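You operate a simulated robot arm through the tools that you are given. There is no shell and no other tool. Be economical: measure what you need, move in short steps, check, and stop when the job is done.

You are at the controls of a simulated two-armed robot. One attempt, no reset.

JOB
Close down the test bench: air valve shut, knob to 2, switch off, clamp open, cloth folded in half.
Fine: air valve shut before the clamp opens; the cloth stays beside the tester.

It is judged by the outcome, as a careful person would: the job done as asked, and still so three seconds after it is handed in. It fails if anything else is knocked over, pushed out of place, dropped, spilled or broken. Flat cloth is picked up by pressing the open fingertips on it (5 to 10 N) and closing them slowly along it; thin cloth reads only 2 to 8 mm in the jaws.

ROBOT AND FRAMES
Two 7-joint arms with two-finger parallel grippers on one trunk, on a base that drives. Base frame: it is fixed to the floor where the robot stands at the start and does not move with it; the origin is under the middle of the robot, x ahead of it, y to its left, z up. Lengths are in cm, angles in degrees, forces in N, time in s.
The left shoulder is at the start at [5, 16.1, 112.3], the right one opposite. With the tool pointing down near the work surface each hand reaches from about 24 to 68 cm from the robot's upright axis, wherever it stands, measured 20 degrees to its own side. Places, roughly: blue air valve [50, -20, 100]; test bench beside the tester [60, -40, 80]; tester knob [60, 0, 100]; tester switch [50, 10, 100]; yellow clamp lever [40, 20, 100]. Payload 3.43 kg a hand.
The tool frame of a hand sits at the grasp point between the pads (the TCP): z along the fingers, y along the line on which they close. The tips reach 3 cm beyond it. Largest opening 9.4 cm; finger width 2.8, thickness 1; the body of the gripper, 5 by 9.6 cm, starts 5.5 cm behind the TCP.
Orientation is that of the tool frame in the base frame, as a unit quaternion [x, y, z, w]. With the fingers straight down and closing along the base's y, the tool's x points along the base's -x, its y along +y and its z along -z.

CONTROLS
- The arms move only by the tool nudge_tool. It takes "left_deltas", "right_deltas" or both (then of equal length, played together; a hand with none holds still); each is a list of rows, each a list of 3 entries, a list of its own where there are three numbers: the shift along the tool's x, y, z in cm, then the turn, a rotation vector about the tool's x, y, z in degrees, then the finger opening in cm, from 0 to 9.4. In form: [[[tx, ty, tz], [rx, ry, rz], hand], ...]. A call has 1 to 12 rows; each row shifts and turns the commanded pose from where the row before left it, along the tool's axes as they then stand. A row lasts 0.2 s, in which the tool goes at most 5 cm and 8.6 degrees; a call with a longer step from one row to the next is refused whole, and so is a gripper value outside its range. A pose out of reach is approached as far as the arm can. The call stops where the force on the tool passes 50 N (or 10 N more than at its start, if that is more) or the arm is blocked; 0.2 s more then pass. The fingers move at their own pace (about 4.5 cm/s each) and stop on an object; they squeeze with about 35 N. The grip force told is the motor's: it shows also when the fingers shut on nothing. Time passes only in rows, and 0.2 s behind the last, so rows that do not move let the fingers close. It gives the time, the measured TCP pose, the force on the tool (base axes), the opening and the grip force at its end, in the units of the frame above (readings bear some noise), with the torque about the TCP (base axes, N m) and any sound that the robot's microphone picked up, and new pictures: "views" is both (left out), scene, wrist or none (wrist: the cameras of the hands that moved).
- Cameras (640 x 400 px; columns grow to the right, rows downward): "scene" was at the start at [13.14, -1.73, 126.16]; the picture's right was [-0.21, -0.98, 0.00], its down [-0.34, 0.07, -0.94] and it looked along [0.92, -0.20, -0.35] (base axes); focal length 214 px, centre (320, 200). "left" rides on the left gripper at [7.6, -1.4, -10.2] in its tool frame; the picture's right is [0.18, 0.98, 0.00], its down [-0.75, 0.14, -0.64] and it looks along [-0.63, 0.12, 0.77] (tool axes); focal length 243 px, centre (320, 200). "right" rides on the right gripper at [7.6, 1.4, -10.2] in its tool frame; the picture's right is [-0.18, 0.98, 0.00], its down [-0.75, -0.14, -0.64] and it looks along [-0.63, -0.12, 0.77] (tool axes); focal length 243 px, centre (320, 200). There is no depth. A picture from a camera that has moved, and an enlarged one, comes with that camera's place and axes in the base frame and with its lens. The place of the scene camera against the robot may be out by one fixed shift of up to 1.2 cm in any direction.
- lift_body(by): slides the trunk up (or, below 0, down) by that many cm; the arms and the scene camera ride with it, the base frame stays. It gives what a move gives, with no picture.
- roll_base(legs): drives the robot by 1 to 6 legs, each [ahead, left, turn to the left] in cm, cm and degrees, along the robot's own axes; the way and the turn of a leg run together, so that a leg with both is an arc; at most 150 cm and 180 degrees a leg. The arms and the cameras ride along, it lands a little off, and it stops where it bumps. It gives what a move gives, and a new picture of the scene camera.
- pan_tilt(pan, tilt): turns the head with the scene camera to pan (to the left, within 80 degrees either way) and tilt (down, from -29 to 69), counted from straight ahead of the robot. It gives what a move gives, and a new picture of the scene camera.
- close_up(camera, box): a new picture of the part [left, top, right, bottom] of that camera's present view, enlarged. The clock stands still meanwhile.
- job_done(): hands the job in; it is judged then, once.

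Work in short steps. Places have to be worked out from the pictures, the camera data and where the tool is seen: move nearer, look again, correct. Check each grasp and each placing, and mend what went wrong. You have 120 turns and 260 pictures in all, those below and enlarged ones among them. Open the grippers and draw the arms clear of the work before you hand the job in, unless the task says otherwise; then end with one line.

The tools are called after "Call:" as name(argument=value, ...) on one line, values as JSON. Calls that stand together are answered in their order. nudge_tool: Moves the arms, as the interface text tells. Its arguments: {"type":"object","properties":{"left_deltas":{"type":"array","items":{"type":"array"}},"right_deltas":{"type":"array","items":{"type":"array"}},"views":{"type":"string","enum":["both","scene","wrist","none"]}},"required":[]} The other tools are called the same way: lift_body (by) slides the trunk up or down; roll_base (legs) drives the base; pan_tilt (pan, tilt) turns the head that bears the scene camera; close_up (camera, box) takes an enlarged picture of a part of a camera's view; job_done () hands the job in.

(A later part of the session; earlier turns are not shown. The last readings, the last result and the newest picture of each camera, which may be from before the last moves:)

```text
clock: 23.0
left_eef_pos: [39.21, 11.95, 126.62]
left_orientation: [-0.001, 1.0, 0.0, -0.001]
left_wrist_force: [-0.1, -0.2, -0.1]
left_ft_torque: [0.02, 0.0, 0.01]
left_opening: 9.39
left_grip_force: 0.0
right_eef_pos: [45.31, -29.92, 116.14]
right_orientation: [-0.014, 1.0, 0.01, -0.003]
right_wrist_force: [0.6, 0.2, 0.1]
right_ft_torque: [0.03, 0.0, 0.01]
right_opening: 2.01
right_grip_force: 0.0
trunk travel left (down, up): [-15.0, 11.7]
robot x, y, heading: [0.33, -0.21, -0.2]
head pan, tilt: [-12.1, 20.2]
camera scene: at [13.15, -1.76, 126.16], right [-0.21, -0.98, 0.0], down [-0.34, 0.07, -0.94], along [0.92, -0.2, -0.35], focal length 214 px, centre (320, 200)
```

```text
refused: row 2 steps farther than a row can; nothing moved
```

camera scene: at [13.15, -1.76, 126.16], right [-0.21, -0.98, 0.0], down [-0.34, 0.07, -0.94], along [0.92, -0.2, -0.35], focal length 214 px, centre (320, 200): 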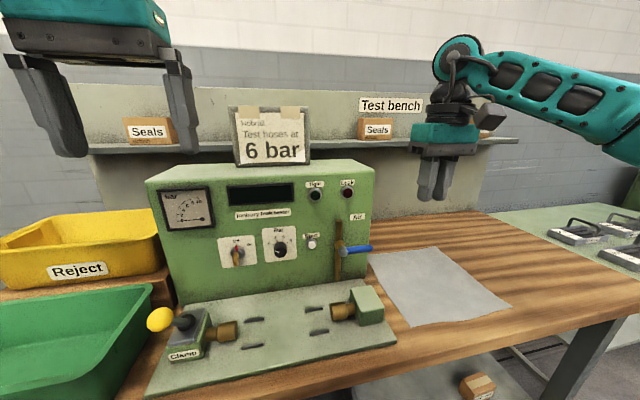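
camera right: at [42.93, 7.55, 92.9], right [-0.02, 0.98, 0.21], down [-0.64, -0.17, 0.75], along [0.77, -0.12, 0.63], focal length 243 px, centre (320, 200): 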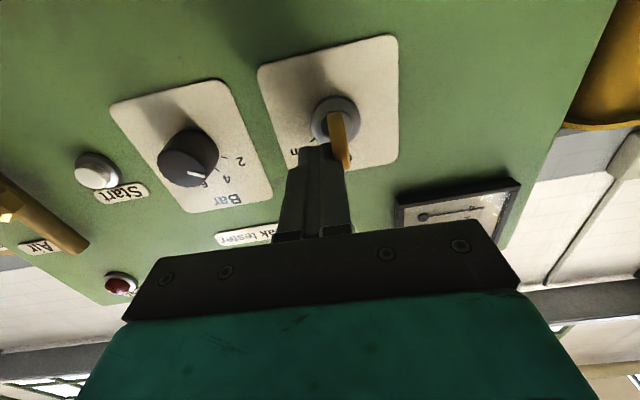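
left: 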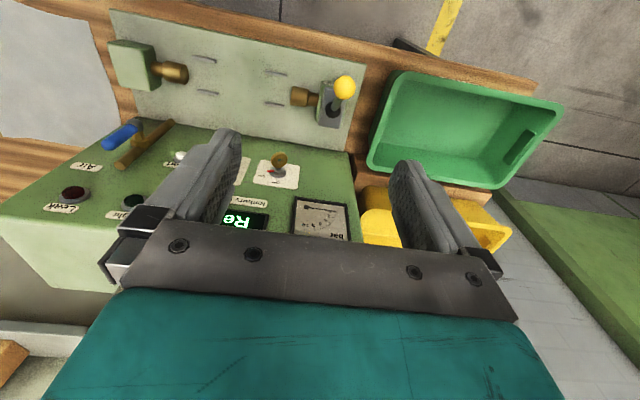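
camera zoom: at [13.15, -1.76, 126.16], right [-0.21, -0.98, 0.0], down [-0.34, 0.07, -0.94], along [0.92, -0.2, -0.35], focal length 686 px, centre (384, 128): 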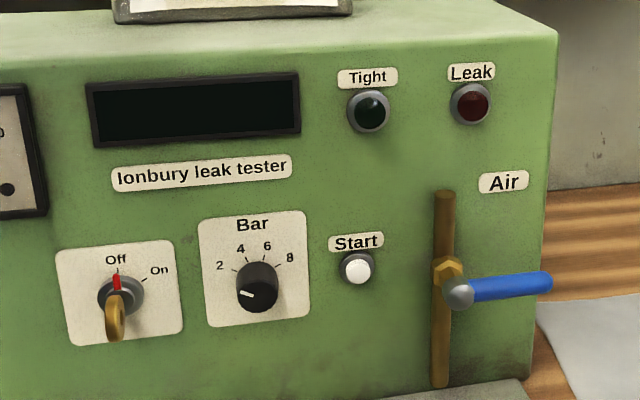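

Call:
nudge_tool(left_deltas=[[[2.2, 2.1, 2], [0, 0, 0], 4], [[2.2, 2.1, 3.5], [0, 0, 0], 0], [[0, 0, 4.8], [0, 0, 0], 0], [[0, 0, 4.8], [0, 0, 0], 0], [[0, 0, 4.8], [0, 0, 0], 0], [[0, 0, 4.8], [0, 0, 0], 0]])

```text
clock: 24.4
left_eef_pos: [35.06, 16.31, 101.81]
left_orientation: [0.0, 1.0, -0.001, 0.001]
left_wrist_force: [0.0, 0.4, 0.1]
left_ft_torque: [0.03, 0.02, 0.0]
left_opening: 0.0
left_grip_force: 24.9
right_eef_pos: [45.41, -29.77, 116.11]
right_orientation: [-0.014, 1.0, 0.01, -0.001]
right_wrist_force: [0.2, 1.0, 0.0]
right_ft_torque: [-0.01, -0.05, -0.01]
right_opening: 2.01
right_grip_force: 0.0
trunk travel left (down, up): [-15.0, 11.7]
robot x, y, heading: [-0.25, -0.02, -0.0]
head pan, tilt: [-12.1, 20.2]
camera scene: at [13.16, -1.71, 126.16], right [-0.21, -0.98, 0.0], down [-0.34, 0.07, -0.94], along [0.92, -0.2, -0.35], focal length 214 px, centre (320, 200)
camera left: at [27.39, 14.83, 112.08], right [-0.19, 0.98, 0.0], down [0.75, 0.14, 0.64], along [0.63, 0.12, -0.77], focal length 243 px, centre (320, 200)
```

scene: 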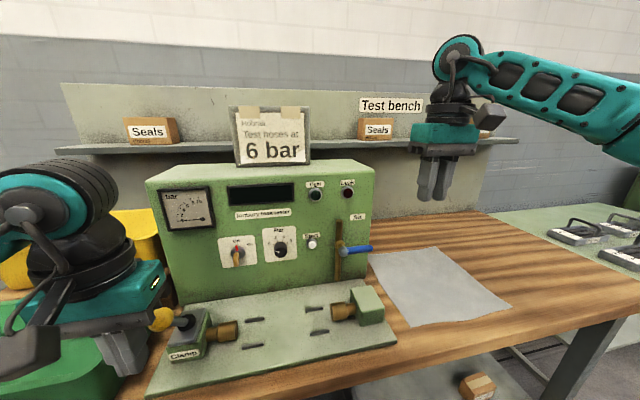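
left: 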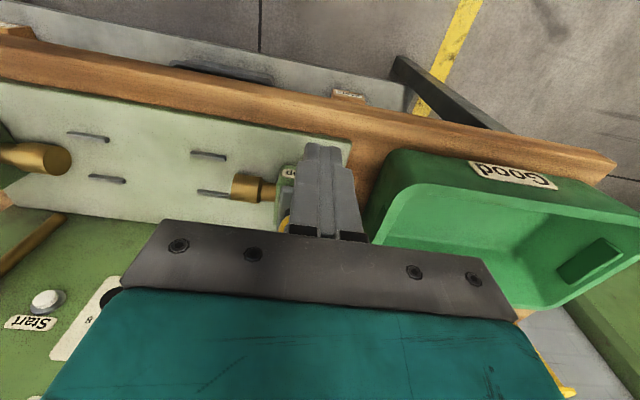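

I lower 1.5 cm and push the lever away from me in steps.

Call:
nudge_tool(left_deltas=[[[0, 0, 1.3], [0, 0, 0], 0], [[-2, 0, 0], [0, 0, 0], 0], [[-1.5, 0, 0], [0, 0, 0], 0], [[-1.5, 0, 0], [0, 0, 0], 0], [[-1.5, 0, 0], [0, 0, 0], 0], [[-1.5, 0, 0], [0, 0, 0], 0]])

Call:
close_up(camera="scene", box=[130, 270, 290, 370])

```text
clock: 25.8
left_eef_pos: [43.02, 16.24, 100.43]
left_orientation: [-0.001, 1.0, 0.0, 0.001]
left_wrist_force: [0.0, 0.0, 0.3]
left_ft_torque: [-0.02, -0.03, -0.01]
left_opening: 0.03
left_grip_force: 32.5
right_eef_pos: [45.34, -29.81, 116.14]
right_orientation: [-0.014, 1.0, 0.011, -0.001]
right_wrist_force: [-0.3, -0.3, -0.3]
right_ft_torque: [-0.01, -0.01, 0.02]
right_opening: 2.0
right_grip_force: 0.0
trunk travel left (down, up): [-15.0, 11.7]
robot x, y, heading: [0.2, 0.32, 0.0]
head pan, tilt: [-12.1, 20.2]
camera scene: at [13.18, -1.73, 126.15], right [-0.21, -0.98, 0.0], down [-0.34, 0.07, -0.94], along [0.92, -0.2, -0.35], focal length 214 px, centre (320, 200)
camera left: at [35.48, 14.77, 110.86], right [-0.19, 0.98, 0.0], down [0.75, 0.14, 0.64], along [0.63, 0.12, -0.77], focal length 243 px, centre (320, 200)
```

scene: 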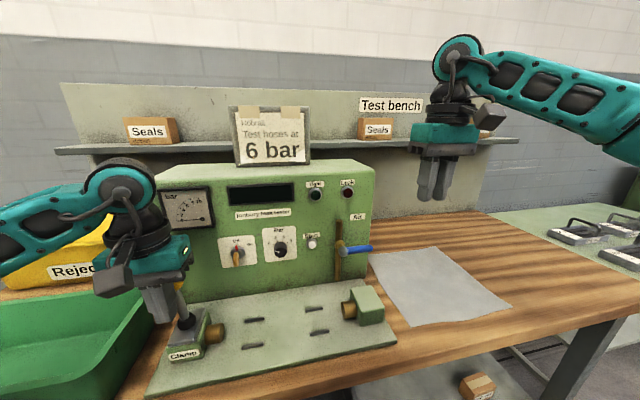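
left: 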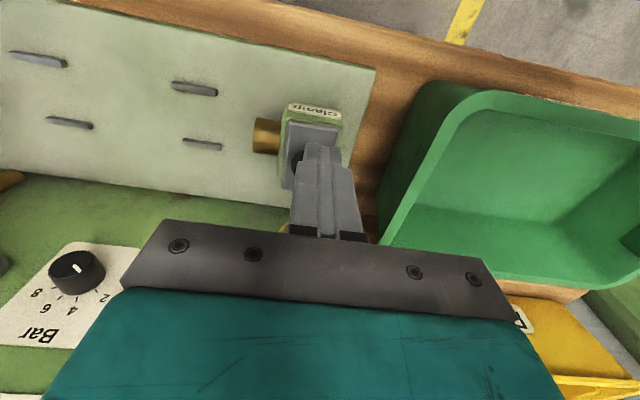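

```text
4.00 times, centred on (210, 320) of scene
camera zoom: at [13.18, -1.73, 126.15], right [-0.21, -0.98, 0.0], down [-0.34, 0.07, -0.94], along [0.92, -0.2, -0.35], focal length 858 px, centre (760, -280)
```

zoom: 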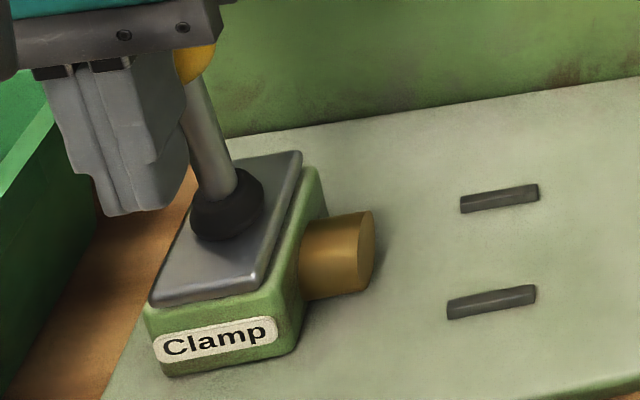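

The plungers have drawn back: the clamp is opening. I keep pushing gently to find the end of travel.

Call:
nudge_tool(left_deltas=[[[-1.2, 0, 0], [0, 0, 0], 0], [[-1, 0, 0], [0, 0, 0], 0], [[-1, 0, 0], [0, 0, 0], 0], [[-1, 0, 0], [0, 0, 0], 0]])

Call:
close_up(camera="scene", box=[130, 250, 290, 350])

```text
clock: 26.5
left_eef_pos: [44.0, 16.24, 100.63]
left_orientation: [0.008, 1.0, 0.003, -0.011]
left_wrist_force: [-30.6, 5.3, 8.4]
left_ft_torque: [-0.11, -0.55, -0.03]
left_opening: 0.0
left_grip_force: 33.3
right_eef_pos: [44.94, -29.72, 116.24]
right_orientation: [-0.014, 1.0, 0.01, 0.0]
right_wrist_force: [0.5, 0.3, 0.0]
right_ft_torque: [0.0, -0.01, -0.03]
right_opening: 2.02
right_grip_force: 0.1
trunk travel left (down, up): [-15.0, 11.7]
robot x, y, heading: [-0.41, -0.16, -0.0]
head pan, tilt: [-12.1, 20.2]
stopped in row 3 (left hand): the force on the tool passed its limit at 58 N (the readings are from after the stop); the commanded pose is now the measured one
camera scene: at [12.64, -1.64, 126.23], right [-0.21, -0.98, 0.0], down [-0.33, 0.07, -0.94], along [0.92, -0.19, -0.34], focal length 214 px, centre (320, 200)
camera left: at [36.66, 14.81, 111.07], right [-0.17, 0.99, 0.01], down [0.77, 0.13, 0.63], along [0.62, 0.11, -0.78], focal length 243 px, centre (320, 200)
```

scene: 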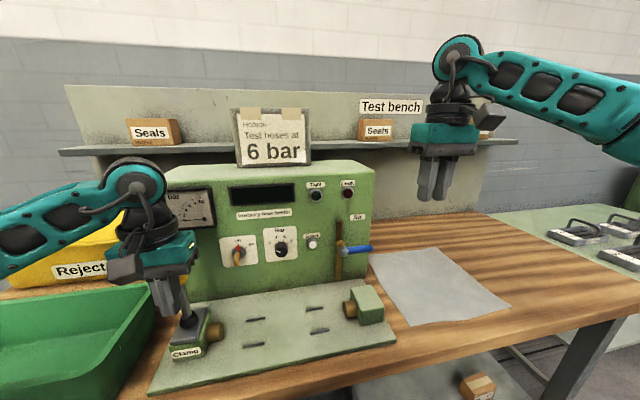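
left: 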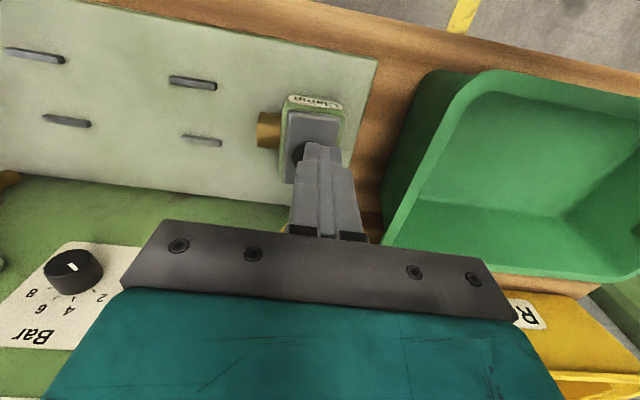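

```text
4.00 times, centred on (210, 300) of scene
camera zoom: at [12.64, -1.64, 126.23], right [-0.21, -0.98, 0.0], down [-0.33, 0.07, -0.94], along [0.92, -0.19, -0.34], focal length 858 px, centre (760, -200)
```

zoom: 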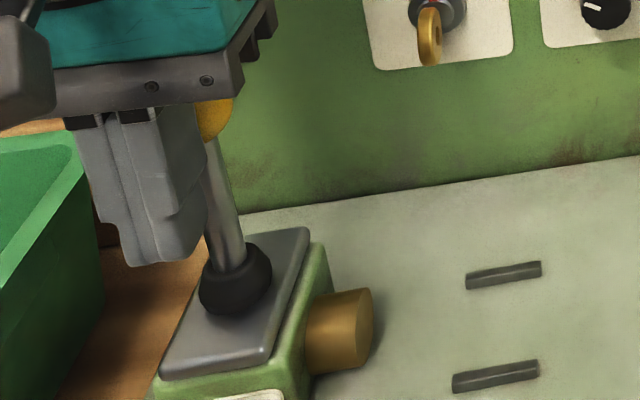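

The lever is at its end stop with the clamp open. I retract the left hand back and up.

Call:
nudge_tool(left_deltas=[[[3, 0, 0], [0, 0, 0], 0], [[4, 0, -2], [0, 0, 0], 0], [[1, 0, -4.5], [0, 0, 0], 0], [[0, 0, -4.8], [0, 0, 0], 0], [[0, 0, -4.8], [0, 0, 0], 0], [[0, 0, -4.8], [0, 0, 0], 0]], views="none")

Call:
pan_tilt(pan=-35, tilt=35)

```text
clock: 27.9
left_eef_pos: [36.94, 16.34, 121.29]
left_orientation: [0.005, 1.0, 0.003, -0.01]
left_wrist_force: [0.2, -0.8, 0.3]
left_ft_torque: [-0.01, 0.04, 0.01]
left_opening: 0.02
left_grip_force: 32.9
right_eef_pos: [45.13, -29.81, 116.17]
right_orientation: [-0.014, 1.0, 0.01, -0.002]
right_wrist_force: [0.4, 0.5, 0.0]
right_ft_torque: [0.01, 0.0, 0.01]
right_opening: 2.0
right_grip_force: 0.0
trunk travel left (down, up): [-15.0, 11.7]
robot x, y, heading: [-0.25, -0.35, 0.1]
head pan, tilt: [-12.1, 20.2]
```

```text
clock: 28.7
left_eef_pos: [37.05, 16.32, 121.31]
left_orientation: [0.005, 1.0, 0.004, -0.009]
left_wrist_force: [0.6, -0.2, 0.7]
left_ft_torque: [-0.02, -0.03, 0.0]
left_opening: 0.0
left_grip_force: 33.7
right_eef_pos: [45.24, -29.72, 116.06]
right_orientation: [-0.014, 1.0, 0.01, -0.002]
right_wrist_force: [0.5, -0.2, 0.1]
right_ft_torque: [0.03, -0.03, 0.01]
right_opening: 2.0
right_grip_force: 0.0
trunk travel left (down, up): [-15.0, 11.7]
robot x, y, heading: [-0.02, -0.13, 0.3]
head pan, tilt: [-35.0, 35.0]
camera scene: at [11.19, -4.8, 123.81], right [-0.57, -0.82, 0.0], down [-0.47, 0.33, -0.82], along [0.67, -0.47, -0.57], focal length 214 px, centre (320, 200)
```

scene: 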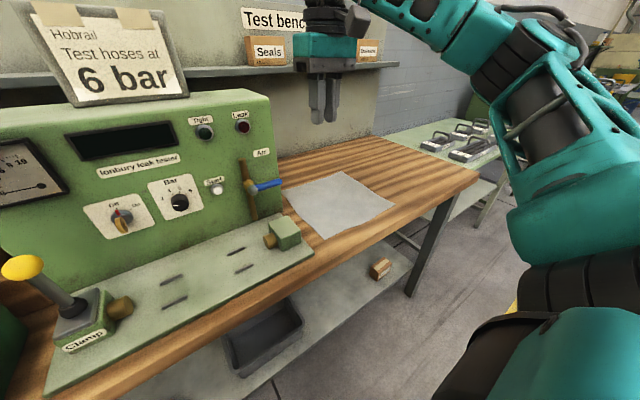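

The lever now stands upright with its ball near [47, 16, 101]. I check that the plungers stay drawn back and look at the cloth closely.

Call:
close_up(camera="scene", box=[0, 230, 320, 400])

Call:
close_up(camera="scene", box=[250, 140, 442, 260])

Call:
close_up(camera="right", box=[0, 0, 640, 400])

```text
2.00 times, centred on (160, 315) of scene
camera zoom: at [11.19, -4.8, 123.81], right [-0.57, -0.82, 0.0], down [-0.47, 0.33, -0.82], along [0.67, -0.47, -0.57], focal length 429 px, centre (640, -30)
```

zoom: 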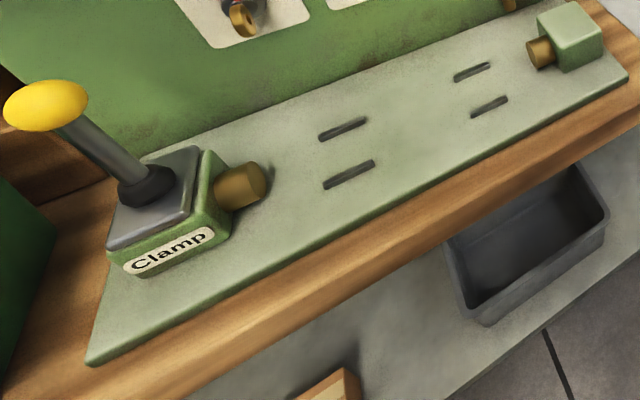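

```text
3.33 times, centred on (346, 200) of scene
camera zoom: at [11.19, -4.8, 123.81], right [-0.57, -0.82, 0.0], down [-0.47, 0.33, -0.82], along [0.67, -0.47, -0.57], focal length 715 px, centre (233, 200)
```

zoom: 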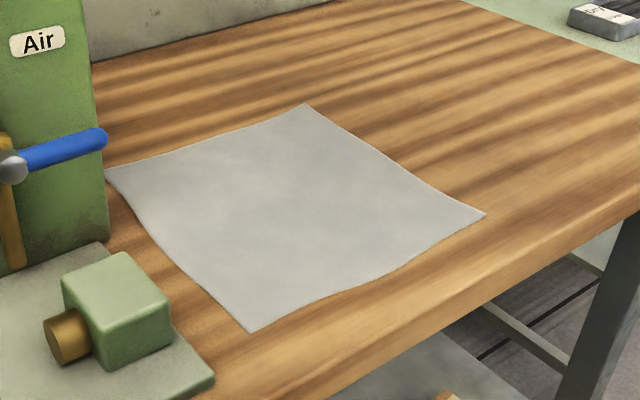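

```text
1.00 times, centred on (320, 200) of right (not enlarged: the box is as wide or as high as the picture)
camera zoom: at [37.59, -28.71, 126.44], right [0.16, 0.99, 0.02], down [0.76, -0.13, 0.64], along [0.63, -0.09, -0.77], focal length 243 px, centre (320, 200)
```

zoom: 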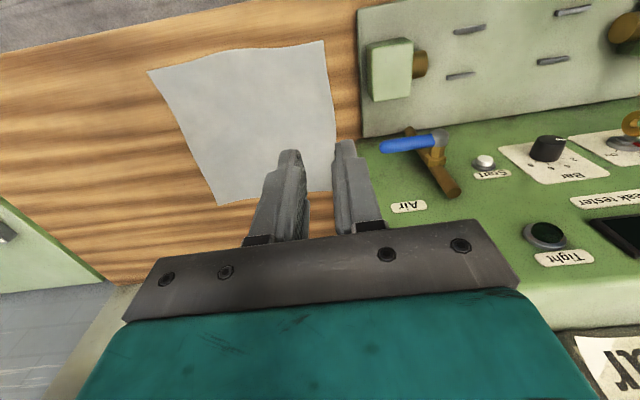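

The clamp is open and stays open. The cloth lies at z≈84.4 with corners near-left [42.4,-28.4], near-right [42.1,-55.6], far-left [69.4,-29.6], far-right [69.5,-56.5]. I'll fold the near edge over to the far edge with both hands, so first I drive right to face the cloth.

Call:
roll_base(legs=[[0, -21, 0], [0, -21, 0]])

```text
clock: 33.3
left_eef_pos: [37.13, -25.64, 121.37]
left_orientation: [0.006, 1.0, 0.003, -0.01]
left_wrist_force: [-0.7, 0.2, 0.3]
left_ft_torque: [0.03, 0.01, 0.0]
left_opening: 0.0
left_grip_force: 33.4
right_eef_pos: [45.2, -71.73, 116.11]
right_orientation: [-0.011, 1.0, 0.01, -0.002]
right_wrist_force: [0.0, -0.7, 1.1]
right_ft_torque: [0.03, 0.0, 0.02]
right_opening: 1.96
right_grip_force: 0.0
trunk travel left (down, up): [-15.0, 11.7]
robot x, y, heading: [-0.13, -41.83, -0.3]
head pan, tilt: [-35.0, 35.0]
camera scene: at [11.15, -46.74, 123.81], right [-0.58, -0.82, 0.0], down [-0.47, 0.33, -0.82], along [0.67, -0.47, -0.57], focal length 214 px, centre (320, 200)
```

scene: 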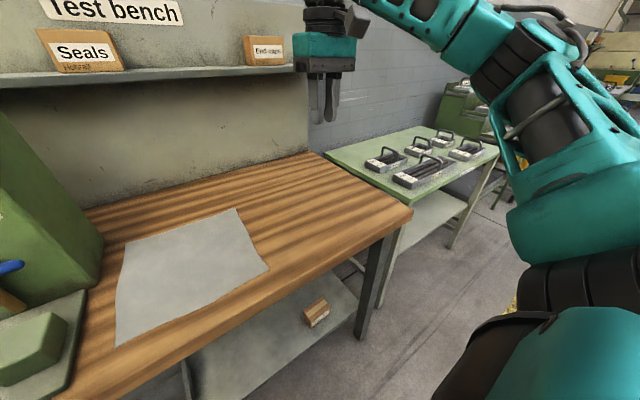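

The base landed as intended. Now 9 cm ahead for reach, then head straight and down.

Call:
roll_base(legs=[[9, 0, 0]])

Call:
pan_tilt(pan=0, tilt=42)

```text
clock: 34.4
left_eef_pos: [46.11, -25.68, 121.3]
left_orientation: [0.007, 1.0, 0.002, -0.01]
left_wrist_force: [0.6, -0.6, 0.3]
left_ft_torque: [-0.01, 0.0, 0.03]
left_opening: 0.02
left_grip_force: 32.7
right_eef_pos: [54.08, -71.71, 115.95]
right_orientation: [-0.012, 1.0, 0.009, -0.002]
right_wrist_force: [0.6, -0.3, 0.6]
right_ft_torque: [0.0, 0.02, 0.0]
right_opening: 1.99
right_grip_force: 0.1
trunk travel left (down, up): [-15.0, 11.7]
robot x, y, heading: [8.89, -41.55, -0.3]
head pan, tilt: [-35.0, 35.0]
camera scene: at [20.16, -46.75, 123.8], right [-0.58, -0.82, 0.0], down [-0.47, 0.33, -0.82], along [0.67, -0.47, -0.57], focal length 214 px, centre (320, 200)
```

scene: 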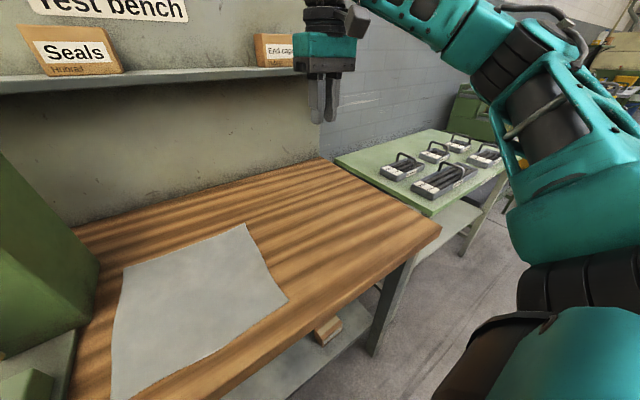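

```text
clock: 35.4
left_eef_pos: [46.04, -25.75, 121.16]
left_orientation: [0.007, 1.0, 0.002, -0.008]
left_wrist_force: [-0.5, -0.2, 0.4]
left_ft_torque: [0.01, 0.02, -0.01]
left_opening: 0.0
left_grip_force: 33.5
right_eef_pos: [54.16, -71.77, 116.18]
right_orientation: [-0.012, 1.0, 0.01, -0.002]
right_wrist_force: [0.1, 0.9, -0.2]
right_ft_torque: [-0.01, 0.01, 0.04]
right_opening: 2.0
right_grip_force: 0.0
trunk travel left (down, up): [-15.0, 11.7]
robot x, y, heading: [8.7, -41.87, -0.1]
head pan, tilt: [0.0, 42.0]
camera scene: at [21.24, -41.72, 122.76], right [0.0, -1.0, 0.0], down [-0.67, 0.0, -0.74], along [0.74, 0.0, -0.67], focal length 214 px, centre (320, 200)
```

scene: 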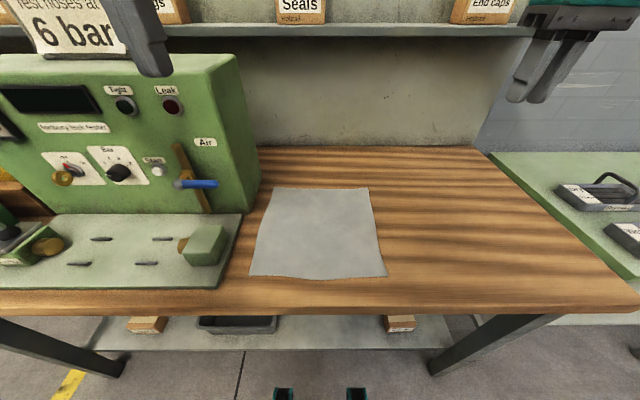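

Corners re-measured: near edge x≈42.1 from y -28 to -54.4, far edge x≈69. I bring both hands above the near corners, turning them 90° so that they close along x with the wide side clear of the tester.

Call:
nudge_tool(left_deltas=[[[0.2, -0.86, 0], [0, 0, 0], 3], [[0.2, -0.86, 0], [0, 0, 0], 3], [[0.2, -0.86, 0], [0, 0, 0], 3], [[0.2, -0.86, 0], [0, 0, 0], 3], [[0.2, -0.86, 0], [0, 0, 0], 3], [[0, 0, 1.5], [0, 0, -8.5], 3], [[0, 0, 1.5], [0, 0, -8.5], 3], [[0, 0, 1.5], [0, 0, -8.5], 3], [[0, 0, 1.5], [0, 0, -8.5], 3], [[0, 0, 1.5], [0, 0, -8.5], 3], [[0, 0, 1.5], [0, 0, -8.5], 3], [[0, 0, 1.5], [0, 0, -8.5], 3]], right_deltas=[[[1.84, 3.76, 0], [0, 0, 0], 3], [[1.84, 3.76, 0], [0, 0, 0], 3], [[1.84, 3.76, 0], [0, 0, 0], 3], [[1.84, 3.76, 0], [0, 0, 0], 3], [[1.84, 3.76, 0], [0, 0, 0], 3], [[0, 0, 1], [0, 0, -8.5], 3], [[0, 0, 1], [0, 0, -8.5], 3], [[0, 0, 1], [0, 0, -8.5], 3], [[0, 0, 1], [0, 0, -8.5], 3], [[0, 0, 1], [0, 0, -8.5], 3], [[0, 0, 1], [0, 0, -8.5], 3], [[0, 0, 1], [0, 0, -8.5], 3]], views="scene")

```text
clock: 38.0
left_eef_pos: [44.85, -29.96, 110.7]
left_orientation: [-0.49, 0.872, 0.006, -0.007]
left_wrist_force: [0.4, 0.3, 0.0]
left_ft_torque: [0.0, -0.04, 0.01]
left_opening: 2.98
left_grip_force: 0.1
right_eef_pos: [44.37, -53.19, 109.57]
right_orientation: [-0.506, 0.862, 0.009, 0.004]
right_wrist_force: [0.2, 0.0, -0.1]
right_ft_torque: [-0.01, 0.0, -0.01]
right_opening: 3.02
right_grip_force: 0.0
trunk travel left (down, up): [-15.0, 11.7]
robot x, y, heading: [8.94, -41.95, -0.2]
head pan, tilt: [0.0, 42.0]
camera scene: at [21.26, -41.71, 122.76], right [0.0, -1.0, 0.0], down [-0.67, 0.0, -0.74], along [0.74, 0.0, -0.67], focal length 214 px, centre (320, 200)
```

scene: 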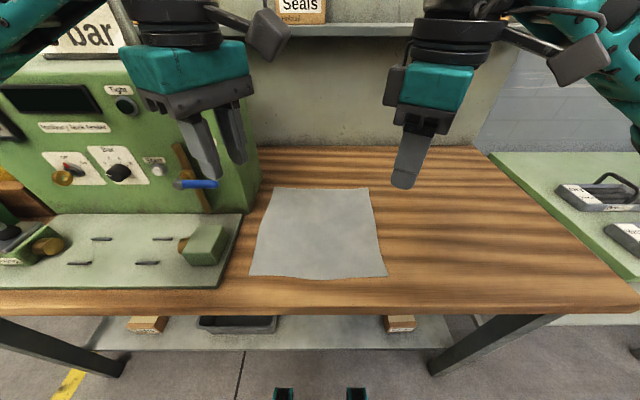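

Both are on station. I finish the turn and lower to about 3 cm above the cloth.

Call:
nudge_tool(left_deltas=[[[0, 0, 3.9], [0, 0, -7.85], 3], [[0, 0, 3.9], [0, 0, -7.85], 3], [[0, 0, 3.9], [0, 0, -7.85], 3], [[0, 0, 3.9], [0, 0, -7.85], 3], [[0, 0, 3.8], [0, 0, 0], 3]], right_deltas=[[[0, 0, 3.7], [0, 0, -7.3], 3], [[0, 0, 3.7], [0, 0, -7.3], 3], [[0, 0, 3.7], [0, 0, -7.3], 3], [[0, 0, 3.7], [0, 0, -7.3], 3], [[0, 0, 3.6], [0, 0, 0], 3]])

```text
clock: 39.2
left_eef_pos: [44.51, -29.85, 90.92]
left_orientation: [0.707, -0.707, -0.008, 0.005]
left_wrist_force: [-0.4, -0.2, 0.0]
left_ft_torque: [-0.02, 0.0, -0.01]
left_opening: 2.98
left_grip_force: 0.1
right_eef_pos: [44.32, -48.22, 100.13]
right_orientation: [-0.645, 0.764, 0.008, 0.004]
right_wrist_force: [-0.4, -0.8, 1.1]
right_ft_torque: [-0.02, 0.02, 0.0]
right_opening: 3.0
right_grip_force: 0.0
right hand out of reach, approached as far as the arm can: row 3, 4, 5
trunk travel left (down, up): [-15.0, 11.7]
robot x, y, heading: [8.63, -41.91, -0.3]
head pan, tilt: [0.0, 42.0]
camera scene: at [21.26, -41.69, 122.76], right [0.0, -1.0, 0.0], down [-0.67, 0.0, -0.74], along [0.74, 0.0, -0.67], focal length 214 px, centre (320, 200)
camera right: at [41.66, -55.73, 110.28], right [-0.94, 0.35, 0.01], down [0.27, 0.71, 0.65], along [0.22, 0.62, -0.76], focal length 243 px, centre (320, 200)
camera left: at [46.23, -37.59, 101.24], right [-0.98, -0.19, 0.02], down [-0.13, 0.75, 0.65], along [-0.13, 0.63, -0.76], focal length 243 px, centre (320, 200)
```

scene: 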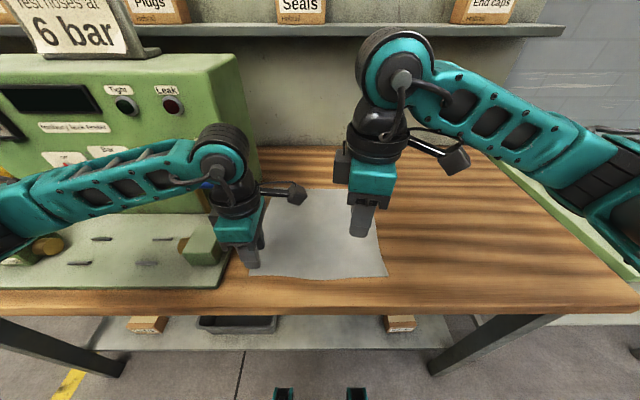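
right: 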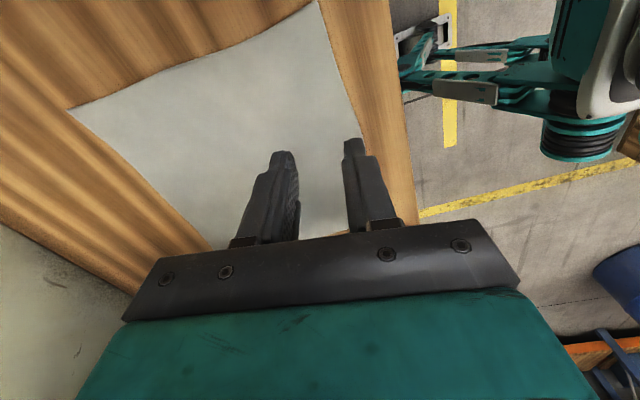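
left: 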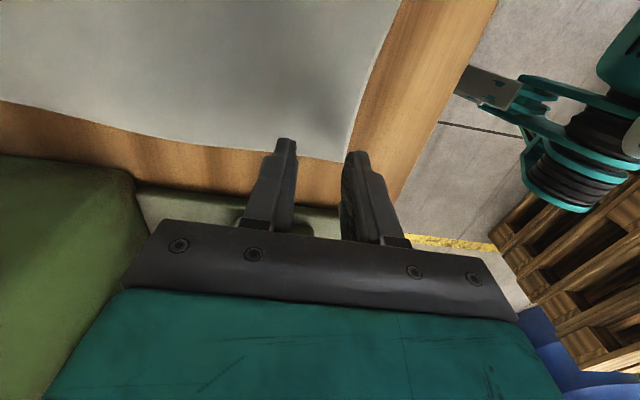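

The right wrist runs out of travel that way, so I turn it the mirrored way instead (+90°), raised a little while turning.

Call:
nudge_tool(right_deltas=[[[0, 0, -2], [0, 0, 8.5], 3], [[0, 0, -2], [0, 0, 8.5], 3], [[0, 0, -2], [0, 0, 8.5], 3], [[0, 0, 0], [0, 0, 8.5], 3], [[0, 0, 0], [0, 0, 8.5], 3], [[0, 0, 0], [0, 0, 8.5], 3], [[0, 0, 0], [0, 0, 8.5], 3], [[0, 0, 0], [0, 0, 8.5], 3], [[0, 0, 0], [0, 0, 8.5], 3], [[0, 0, 0], [0, 0, 8.5], 3], [[0, 0, 0], [0, 0, 8.5], 3], [[0, 0, 0], [0, 0, 8.5], 3]], views="none")

```text
clock: 41.8
left_eef_pos: [44.44, -29.85, 90.98]
left_orientation: [0.708, -0.706, -0.008, 0.004]
left_wrist_force: [0.1, 0.2, 0.6]
left_ft_torque: [-0.01, 0.0, -0.02]
left_opening: 2.97
left_grip_force: 0.1
right_eef_pos: [44.33, -48.32, 106.01]
right_orientation: [0.169, 0.986, 0.01, -0.004]
right_wrist_force: [-0.1, -0.4, -0.5]
right_ft_torque: [0.01, -0.02, -0.02]
right_opening: 3.02
right_grip_force: 0.1
trunk travel left (down, up): [-15.0, 11.7]
robot x, y, heading: [8.73, -41.56, -0.2]
head pan, tilt: [0.0, 42.0]
```

Call:
nudge_tool(right_deltas=[[[-2.04, -4.27, 0], [0, 0, 7.83], 3], [[0, 0, 0], [0, 0, 7.83], 3], [[0, 0, 1], [0, 0, 7.83], 3], [[0, 0, 2], [0, 0, 7.83], 3], [[0, 0, 2], [0, 0, 7.83], 3], [[0, 0, 2], [0, 0, 7.83], 3], [[0, 0, 2], [0, 0, 7.83], 3], [[0, 0, 2], [0, 0, 7.83], 3], [[0, 0, 2], [0, 0, 7.83], 3], [[0, 0, 2], [0, 0, 0], 3]])

```text
clock: 44.0
left_eef_pos: [44.49, -29.8, 90.99]
left_orientation: [0.707, -0.707, -0.008, 0.005]
left_wrist_force: [0.0, 0.4, 0.4]
left_ft_torque: [-0.02, 0.0, 0.01]
left_opening: 3.0
left_grip_force: 0.1
right_eef_pos: [44.77, -52.84, 90.95]
right_orientation: [0.707, 0.707, 0.007, -0.008]
right_wrist_force: [0.1, 0.7, 0.8]
right_ft_torque: [0.02, 0.02, -0.01]
right_opening: 2.99
right_grip_force: 0.0
trunk travel left (down, up): [-15.0, 11.7]
robot x, y, heading: [8.89, -41.85, -0.2]
head pan, tilt: [0.0, 42.0]
camera scene: at [21.25, -41.71, 122.76], right [0.0, -1.0, 0.0], down [-0.67, 0.0, -0.74], along [0.74, 0.0, -0.67], focal length 214 px, centre (320, 200)
camera right: at [46.2, -45.4, 101.36], right [0.98, -0.18, -0.01], down [-0.14, -0.77, 0.63], along [-0.12, -0.62, -0.78], focal length 243 px, centre (320, 200)
```

scene: 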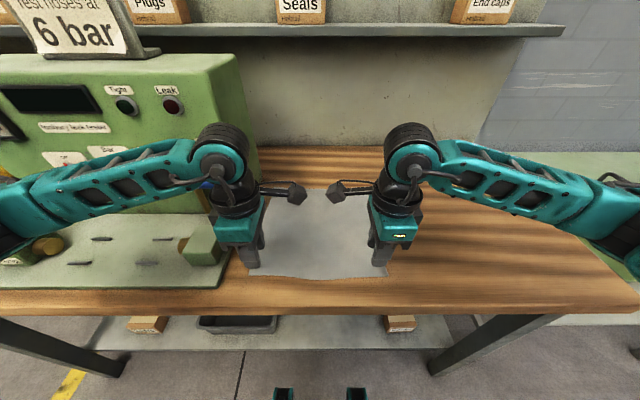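
right: 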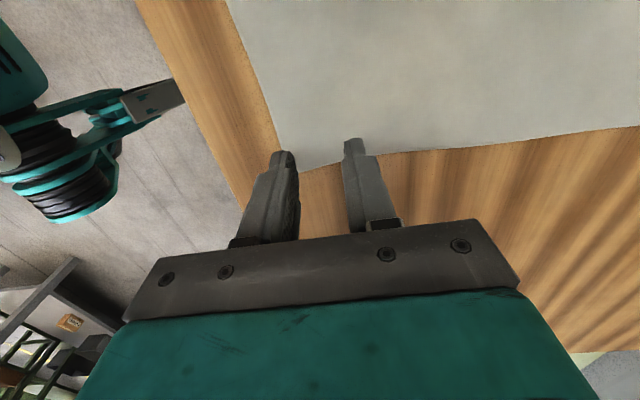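

Both hands are symmetric, about 1–2 cm inside their corners. I lower to just above contact.

Call:
nudge_tool(left_deltas=[[[0, -0.5, 1.5], [0, 0, 0], 3], [[0, 0, 1], [0, 0, 0], 3], [[0, 0, 0.7], [0, 0, 0], 3], [[0, 0, 0.3], [0, 0, 0], 3]], right_deltas=[[[0, 0.2, 1.5], [0, 0, 0], 3], [[0, 0, 1], [0, 0, 0], 3], [[0, 0, 0.7], [0, 0, 0], 3], [[0, 0, 0.3], [0, 0, 0], 3]], views="none")

```text
clock: 45.1
left_eef_pos: [44.97, -29.93, 88.15]
left_orientation: [0.708, -0.707, -0.003, 0.002]
left_wrist_force: [-1.0, 2.1, 13.2]
left_ft_torque: [0.11, -0.2, 0.06]
left_opening: 2.85
left_grip_force: 0.1
right_eef_pos: [45.04, -52.62, 88.04]
right_orientation: [0.706, 0.708, 0.013, -0.004]
right_wrist_force: [-2.5, -3.8, 18.8]
right_ft_torque: [-0.3, 0.44, 0.04]
right_opening: 3.12
right_grip_force: 1.5
trunk travel left (down, up): [-15.0, 11.7]
robot x, y, heading: [9.09, -41.93, -0.1]
head pan, tilt: [0.0, 42.0]
stopped in row 4 (right hand): the force on the tool passed its limit at 52 N (the readings are from after the stop); the commanded pose is now the measured one
```

Contact at TCP z≈88.1, but with too much force. I ease off by a millimetre or two.

Call:
nudge_tool(left_deltas=[[[0, 0, -0.05], [0, 0, 0], 3], [[0, 0, 0], [0, 0, 0], 3]], right_deltas=[[[0, 0, -0.1], [0, 0, 0], 3], [[0, 0, 0], [0, 0, 0], 3]], views="wrist")

```text
clock: 45.7
left_eef_pos: [45.07, -30.0, 88.15]
left_orientation: [0.708, -0.706, -0.004, 0.003]
left_wrist_force: [-3.1, 2.1, 23.8]
left_ft_torque: [0.17, -0.29, 0.07]
left_opening: 2.86
left_grip_force: 0.0
right_eef_pos: [44.98, -52.79, 88.2]
right_orientation: [0.706, 0.708, 0.011, -0.004]
right_wrist_force: [1.0, -0.6, 16.1]
right_ft_torque: [-0.25, 0.23, 0.01]
right_opening: 2.94
right_grip_force: 0.1
trunk travel left (down, up): [-15.0, 11.7]
robot x, y, heading: [8.47, -41.65, -0.2]
head pan, tilt: [0.0, 42.0]
camera right: at [46.3, -45.29, 98.63], right [0.98, -0.18, 0.01], down [-0.15, -0.77, 0.62], along [-0.11, -0.61, -0.78], focal length 243 px, centre (320, 200)
camera left: at [46.61, -37.64, 98.44], right [-0.98, -0.19, 0.01], down [-0.14, 0.75, 0.65], along [-0.13, 0.63, -0.76], focal length 243 px, centre (320, 200)
```

right: 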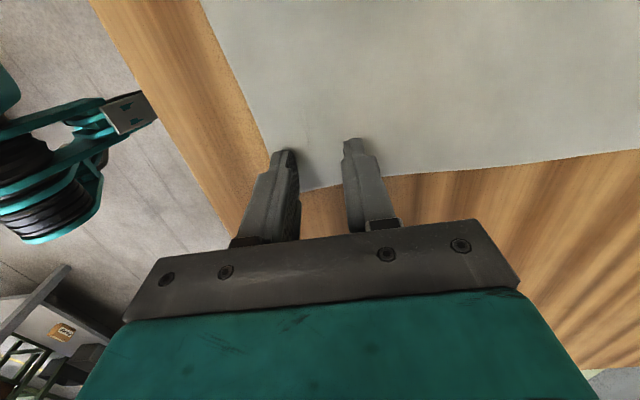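
left: 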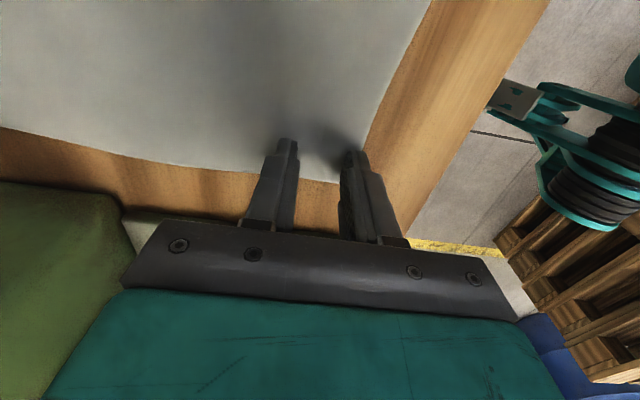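

Call:
nudge_tool(left_deltas=[[[0, 0, -0.12], [0, 0, 0], 3], [[0, 0, 0], [0, 0, 0], 3], [[0, 0, 0], [0, 0, 0], 3]], right_deltas=[[[0, 0, -0.08], [0, 0, 0], 3], [[0, 0, 0], [0, 0, 0], 3], [[0, 0, 0], [0, 0, 0], 3]], views="none")

```text
clock: 46.5
left_eef_pos: [44.96, -29.87, 88.17]
left_orientation: [0.707, -0.707, -0.006, 0.004]
left_wrist_force: [0.2, 3.5, 19.9]
left_ft_torque: [0.15, -0.34, 0.07]
left_opening: 2.92
left_grip_force: 0.0
right_eef_pos: [45.01, -52.66, 88.15]
right_orientation: [0.706, 0.709, 0.011, -0.004]
right_wrist_force: [1.7, 0.6, 12.8]
right_ft_torque: [-0.11, 0.16, 0.01]
right_opening: 2.94
right_grip_force: 0.1
trunk travel left (down, up): [-15.0, 11.7]
robot x, y, heading: [9.04, -41.83, -0.2]
head pan, tilt: [0.0, 42.0]
```

Stiffness is about 35 N/cm; I ease to about 8 N each, then close slowly.

Call:
nudge_tool(left_deltas=[[[0, 0, -0.32], [0, 0, 0], 3], [[0, 0, 0], [0, 0, 0], 2.8], [[0, 0, 0], [0, 0, 0], 2.5], [[0, 0, 0], [0, 0, 0], 2.2], [[0, 0, 0], [0, 0, 0], 1.9], [[0, 0, 0], [0, 0, 0], 1.6], [[0, 0, 0], [0, 0, 0], 1.3], [[0, 0, 0], [0, 0, 0], 1], [[0, 0, 0], [0, 0, 0], 0.7], [[0, 0, 0], [0, 0, 0], 0.4], [[0, 0, 0], [0, 0, 0], 0.1], [[0, 0, 0], [0, 0, 0], 0]], right_deltas=[[[0, 0, -0.13], [0, 0, 0], 3], [[0, 0, 0], [0, 0, 0], 2.8], [[0, 0, 0], [0, 0, 0], 2.5], [[0, 0, 0], [0, 0, 0], 2.2], [[0, 0, 0], [0, 0, 0], 1.9], [[0, 0, 0], [0, 0, 0], 1.6], [[0, 0, 0], [0, 0, 0], 1.3], [[0, 0, 0], [0, 0, 0], 1], [[0, 0, 0], [0, 0, 0], 0.7], [[0, 0, 0], [0, 0, 0], 0.4], [[0, 0, 0], [0, 0, 0], 0.1], [[0, 0, 0], [0, 0, 0], 0]], views="wrist")

```text
clock: 49.1
left_eef_pos: [45.07, -29.85, 88.39]
left_orientation: [0.707, -0.707, -0.006, 0.004]
left_wrist_force: [0.0, -0.6, -0.5]
left_ft_torque: [-0.05, 0.02, -0.04]
left_opening: 0.0
left_grip_force: 31.1
right_eef_pos: [45.18, -52.75, 88.16]
right_orientation: [0.706, 0.708, 0.011, -0.005]
right_wrist_force: [-0.2, 0.1, 3.3]
right_ft_torque: [0.0, 0.02, -0.02]
right_opening: 0.15
right_grip_force: 34.7
trunk travel left (down, up): [-15.0, 11.7]
robot x, y, heading: [8.76, -42.23, -0.2]
head pan, tilt: [0.0, 42.0]
camera right: at [46.43, -45.32, 98.68], right [0.98, -0.18, 0.0], down [-0.14, -0.77, 0.62], along [-0.11, -0.61, -0.78], focal length 243 px, centre (320, 200)
camera left: at [46.74, -37.67, 98.67], right [-0.98, -0.19, 0.01], down [-0.13, 0.75, 0.65], along [-0.13, 0.63, -0.76], focal length 243 px, centre (320, 200)
```

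right: 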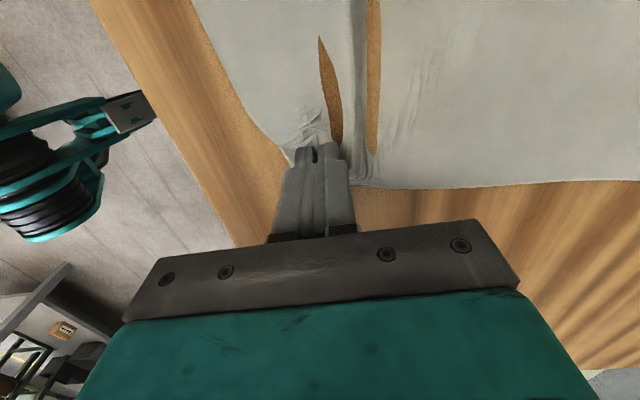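
left: 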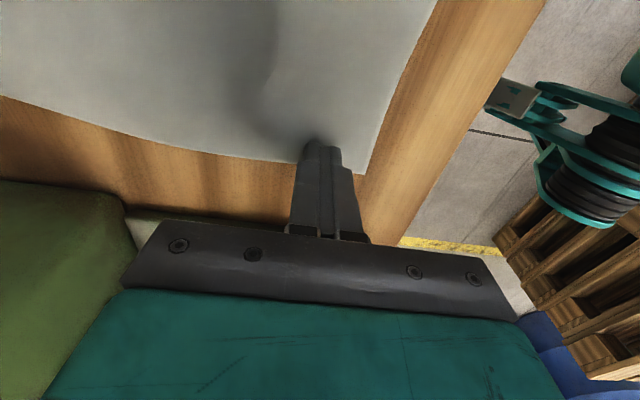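

The right hand shows a pinch (1.5 mm, a ridge of cloth visible); the left slipped to 0. I reopen the left, press about 10 N and close again.

Call:
nudge_tool(left_deltas=[[[0, 0, -0.3], [0, 0, 0], 1.5], [[0, 0, 0], [0, 0, 0], 3], [[0, 0, 0], [0, 0, 0], 3], [[0, 0, 0.3], [0, 0, 0], 3], [[0, 0, 0.2], [0, 0, 0], 3], [[0, 0, 0], [0, 0, 0], 3]], views="none")

```text
clock: 50.5
left_eef_pos: [44.98, -30.04, 88.21]
left_orientation: [0.708, -0.706, -0.006, 0.003]
left_wrist_force: [0.0, 0.5, 1.1]
left_ft_torque: [-0.01, -0.03, -0.03]
left_opening: 2.99
left_grip_force: 0.0
right_eef_pos: [45.18, -52.76, 88.32]
right_orientation: [0.706, 0.708, 0.011, -0.006]
right_wrist_force: [0.4, 1.2, 2.0]
right_ft_torque: [-0.02, 0.03, 0.02]
right_opening: 0.12
right_grip_force: 35.0
trunk travel left (down, up): [-15.0, 11.7]
robot x, y, heading: [8.76, -42.02, -0.5]
head pan, tilt: [0.0, 42.0]
```

Call:
nudge_tool(left_deltas=[[[0, 0, 0.15], [0, 0, 0], 3], [[0, 0, 0], [0, 0, 0], 3]], views="none")

```text
clock: 51.1
left_eef_pos: [45.24, -29.93, 88.13]
left_orientation: [0.707, -0.707, -0.005, 0.005]
left_wrist_force: [0.0, 0.1, 12.7]
left_ft_torque: [-0.03, -0.21, 0.03]
left_opening: 3.0
left_grip_force: 0.2
right_eef_pos: [45.22, -52.78, 88.29]
right_orientation: [0.706, 0.708, 0.009, -0.006]
right_wrist_force: [0.1, -0.4, 1.3]
right_ft_torque: [0.01, 0.01, 0.06]
right_opening: 0.17
right_grip_force: 35.2
trunk travel left (down, up): [-15.0, 11.7]
robot x, y, heading: [8.9, -41.78, -0.3]
head pan, tilt: [0.0, 42.0]
```

12.7 N, close to the wanted pressure. I close the left slowly.

Call:
nudge_tool(left_deltas=[[[0, 0, -0.03], [0, 0, 0], 2.8], [[0, 0, 0], [0, 0, 0], 2.5], [[0, 0, 0], [0, 0, 0], 2.2], [[0, 0, 0], [0, 0, 0], 1.9], [[0, 0, 0], [0, 0, 0], 1.6], [[0, 0, 0], [0, 0, 0], 1.3], [[0, 0, 0], [0, 0, 0], 1.0], [[0, 0, 0], [0, 0, 0], 0.7], [[0, 0, 0], [0, 0, 0], 0.4], [[0, 0, 0], [0, 0, 0], 0.1], [[0, 0, 0], [0, 0, 0], 0], [[0, 0, 0], [0, 0, 0], 0]], views="wrist")

```text
clock: 53.7
left_eef_pos: [45.22, -29.91, 88.03]
left_orientation: [0.708, -0.706, -0.006, 0.004]
left_wrist_force: [6.9, 0.3, 23.0]
left_ft_torque: [-0.02, -0.28, 0.01]
left_opening: 0.03
left_grip_force: 32.6
right_eef_pos: [45.08, -52.8, 88.26]
right_orientation: [0.706, 0.708, 0.01, -0.006]
right_wrist_force: [-0.3, -0.4, 1.6]
right_ft_torque: [0.0, 0.02, 0.0]
right_opening: 0.14
right_grip_force: 35.5
trunk travel left (down, up): [-15.0, 11.7]
robot x, y, heading: [8.59, -41.75, -0.2]
head pan, tilt: [0.0, 42.0]
camera left: at [46.72, -37.62, 98.43], right [-0.98, -0.19, 0.01], down [-0.14, 0.75, 0.65], along [-0.13, 0.63, -0.76], focal length 243 px, centre (320, 200)
```

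left: 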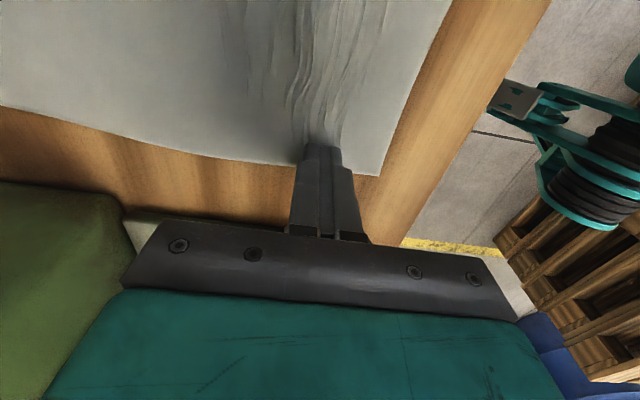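

The left slipped again (force crept up to 23 N). I reopen and retry with the force trimmed midway.

Call:
nudge_tool(left_deltas=[[[0, 0, -0.5], [0, 0, 0], 1.5], [[0, 0, 0], [0, 0, 0], 3.5], [[0, 0, 0], [0, 0, 0], 3.5], [[0, -0.2, 0.3], [0, 0, 0], 3.5], [[0, 0, 0.13], [0, 0, 0], 3.5], [[0, 0, 0], [0, 0, 0], 3.5], [[0, 0, 0], [0, 0, 0], 3.5]], views="wrist")

```text
clock: 55.3
left_eef_pos: [45.29, -29.77, 88.18]
left_orientation: [0.708, -0.707, -0.006, 0.003]
left_wrist_force: [0.3, 1.7, 4.0]
left_ft_torque: [-0.02, -0.11, 0.04]
left_opening: 3.48
left_grip_force: 0.0
right_eef_pos: [45.23, -52.68, 88.23]
right_orientation: [0.705, 0.709, 0.011, -0.005]
right_wrist_force: [-0.9, -0.5, 1.9]
right_ft_torque: [-0.01, 0.04, -0.02]
right_opening: 0.17
right_grip_force: 34.9
trunk travel left (down, up): [-15.0, 11.7]
robot x, y, heading: [8.61, -41.94, -0.4]
head pan, tilt: [0.0, 42.0]
camera left: at [46.96, -37.57, 98.47], right [-0.98, -0.19, 0.01], down [-0.13, 0.75, 0.65], along [-0.13, 0.63, -0.76], focal length 243 px, centre (320, 200)
```

left: 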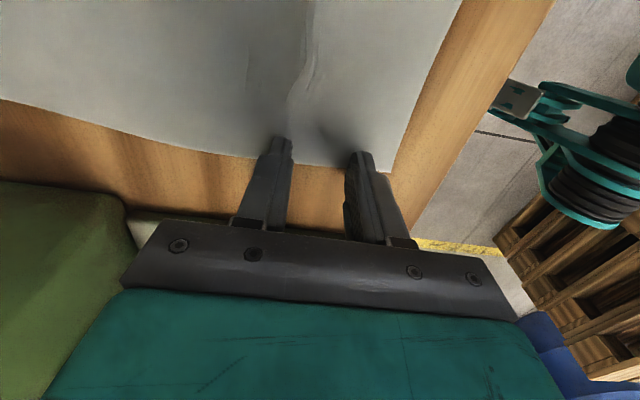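

4 N now. I correct a 0.8° tilt that loads one finger more, add a touch of pressure and close part way.

Call:
nudge_tool(left_deltas=[[[0, 0, 0.06], [0.8, 0, 0], 3.5], [[0, 0, 0], [0, 0, 0], 3.3], [[0, 0, 0], [0, 0, 0], 3.0], [[0, 0, 0], [0, 0, 0], 2.7], [[0, 0, 0], [0, 0, 0], 2.4]], views="wrist")

```text
clock: 56.5
left_eef_pos: [45.17, -29.86, 88.18]
left_orientation: [0.708, -0.706, -0.001, -0.002]
left_wrist_force: [0.5, -0.7, 10.1]
left_ft_torque: [-0.06, 0.02, 0.03]
left_opening: 2.3
left_grip_force: 0.0
right_eef_pos: [45.11, -52.69, 88.26]
right_orientation: [0.706, 0.708, 0.01, -0.006]
right_wrist_force: [0.0, 0.4, 1.8]
right_ft_torque: [0.0, -0.01, -0.06]
right_opening: 0.13
right_grip_force: 35.4
trunk travel left (down, up): [-15.0, 11.7]
robot x, y, heading: [8.6, -42.1, -0.0]
head pan, tilt: [0.0, 42.0]
camera left: at [46.77, -37.64, 98.46], right [-0.98, -0.19, 0.0], down [-0.14, 0.75, 0.64], along [-0.12, 0.63, -0.76], focal length 243 px, centre (320, 200)
```

left: 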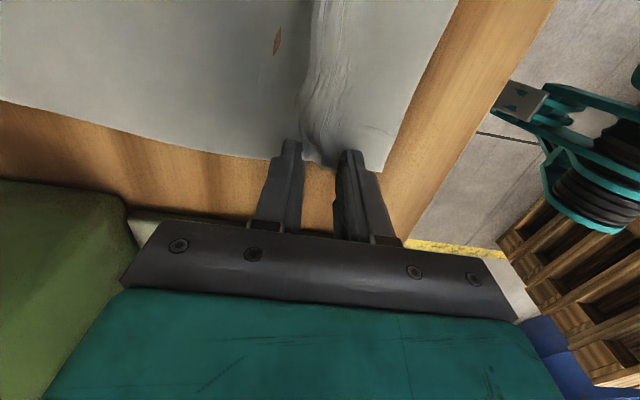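

A clear ruck is rising between the fingers at 10 N. I keep closing slowly at this height.

Call:
nudge_tool(left_deltas=[[[0, 0, 0], [0, 0, 0], 2.1], [[0, 0, 0], [0, 0, 0], 1.9], [[0, 0, 0], [0, 0, 0], 1.7], [[0, 0, 0], [0, 0, 0], 1.5], [[0, 0, -0.02], [0, 0, 0], 1.3], [[0, 0, 0], [0, 0, 0], 1.1]], views="wrist")

```text
clock: 57.9
left_eef_pos: [45.25, -29.89, 88.14]
left_orientation: [0.708, -0.707, -0.001, -0.001]
left_wrist_force: [0.5, 0.7, 11.3]
left_ft_torque: [-0.05, -0.03, -0.01]
left_opening: 1.02
left_grip_force: 0.2
right_eef_pos: [45.04, -52.58, 88.29]
right_orientation: [0.706, 0.708, 0.011, -0.006]
right_wrist_force: [0.4, -0.1, 1.3]
right_ft_torque: [-0.01, 0.06, 0.02]
right_opening: 0.15
right_grip_force: 34.5
trunk travel left (down, up): [-15.0, 11.7]
robot x, y, heading: [9.25, -42.12, 0.0]
head pan, tilt: [0.0, 42.0]
camera left: at [46.78, -37.64, 98.45], right [-0.98, -0.19, 0.0], down [-0.14, 0.75, 0.64], along [-0.12, 0.63, -0.76], focal length 243 px, centre (320, 200)
```

left: 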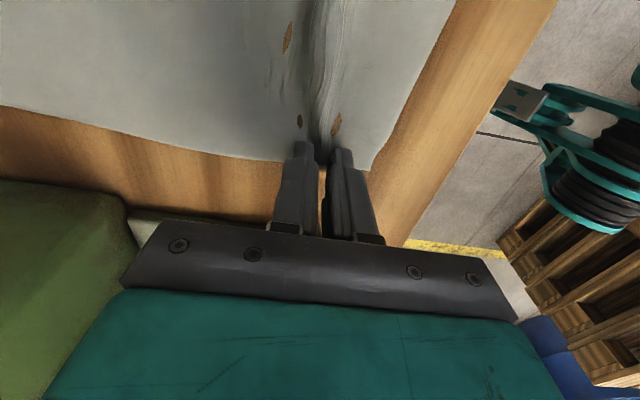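

Call:
nudge_tool(left_deltas=[[[0, 0, -0.02], [0, 0, 0], 0.9], [[0, 0, 0], [0, 0, 0], 0.7], [[0, 0, 0], [0, 0, 0], 0.5], [[0, 0, 0], [0, 0, 0], 0.3], [[0, 0, 0], [0, 0, 0], 0.1], [[0, 0, 0], [0, 0, 0], 0], [[0, 0, 0], [0, 0, 0], 0]], views="wrist")

```text
clock: 59.5
left_eef_pos: [45.2, -29.92, 88.2]
left_orientation: [0.708, -0.707, -0.001, -0.001]
left_wrist_force: [0.1, 0.3, 8.2]
left_ft_torque: [-0.04, 0.0, 0.0]
left_opening: 0.19
left_grip_force: 35.0
right_eef_pos: [45.08, -52.82, 88.21]
right_orientation: [0.705, 0.709, 0.011, -0.006]
right_wrist_force: [-0.2, 0.3, 1.7]
right_ft_torque: [0.02, 0.03, 0.03]
right_opening: 0.16
right_grip_force: 35.0
trunk travel left (down, up): [-15.0, 11.7]
robot x, y, heading: [8.67, -42.06, -0.3]
head pan, tilt: [0.0, 42.0]
camera left: at [46.75, -37.65, 98.46], right [-0.98, -0.19, 0.0], down [-0.14, 0.75, 0.64], along [-0.12, 0.63, -0.76], focal length 243 px, centre (320, 200)
```

left: 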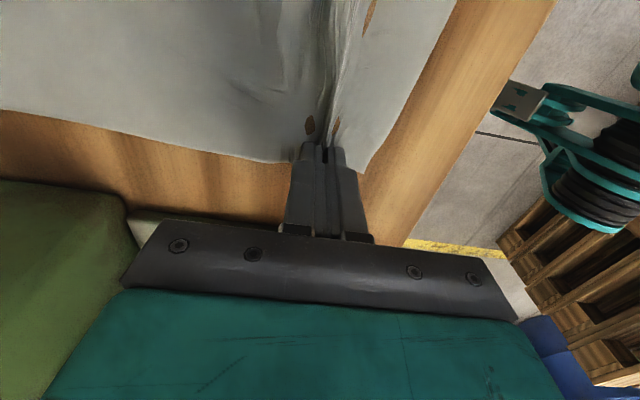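

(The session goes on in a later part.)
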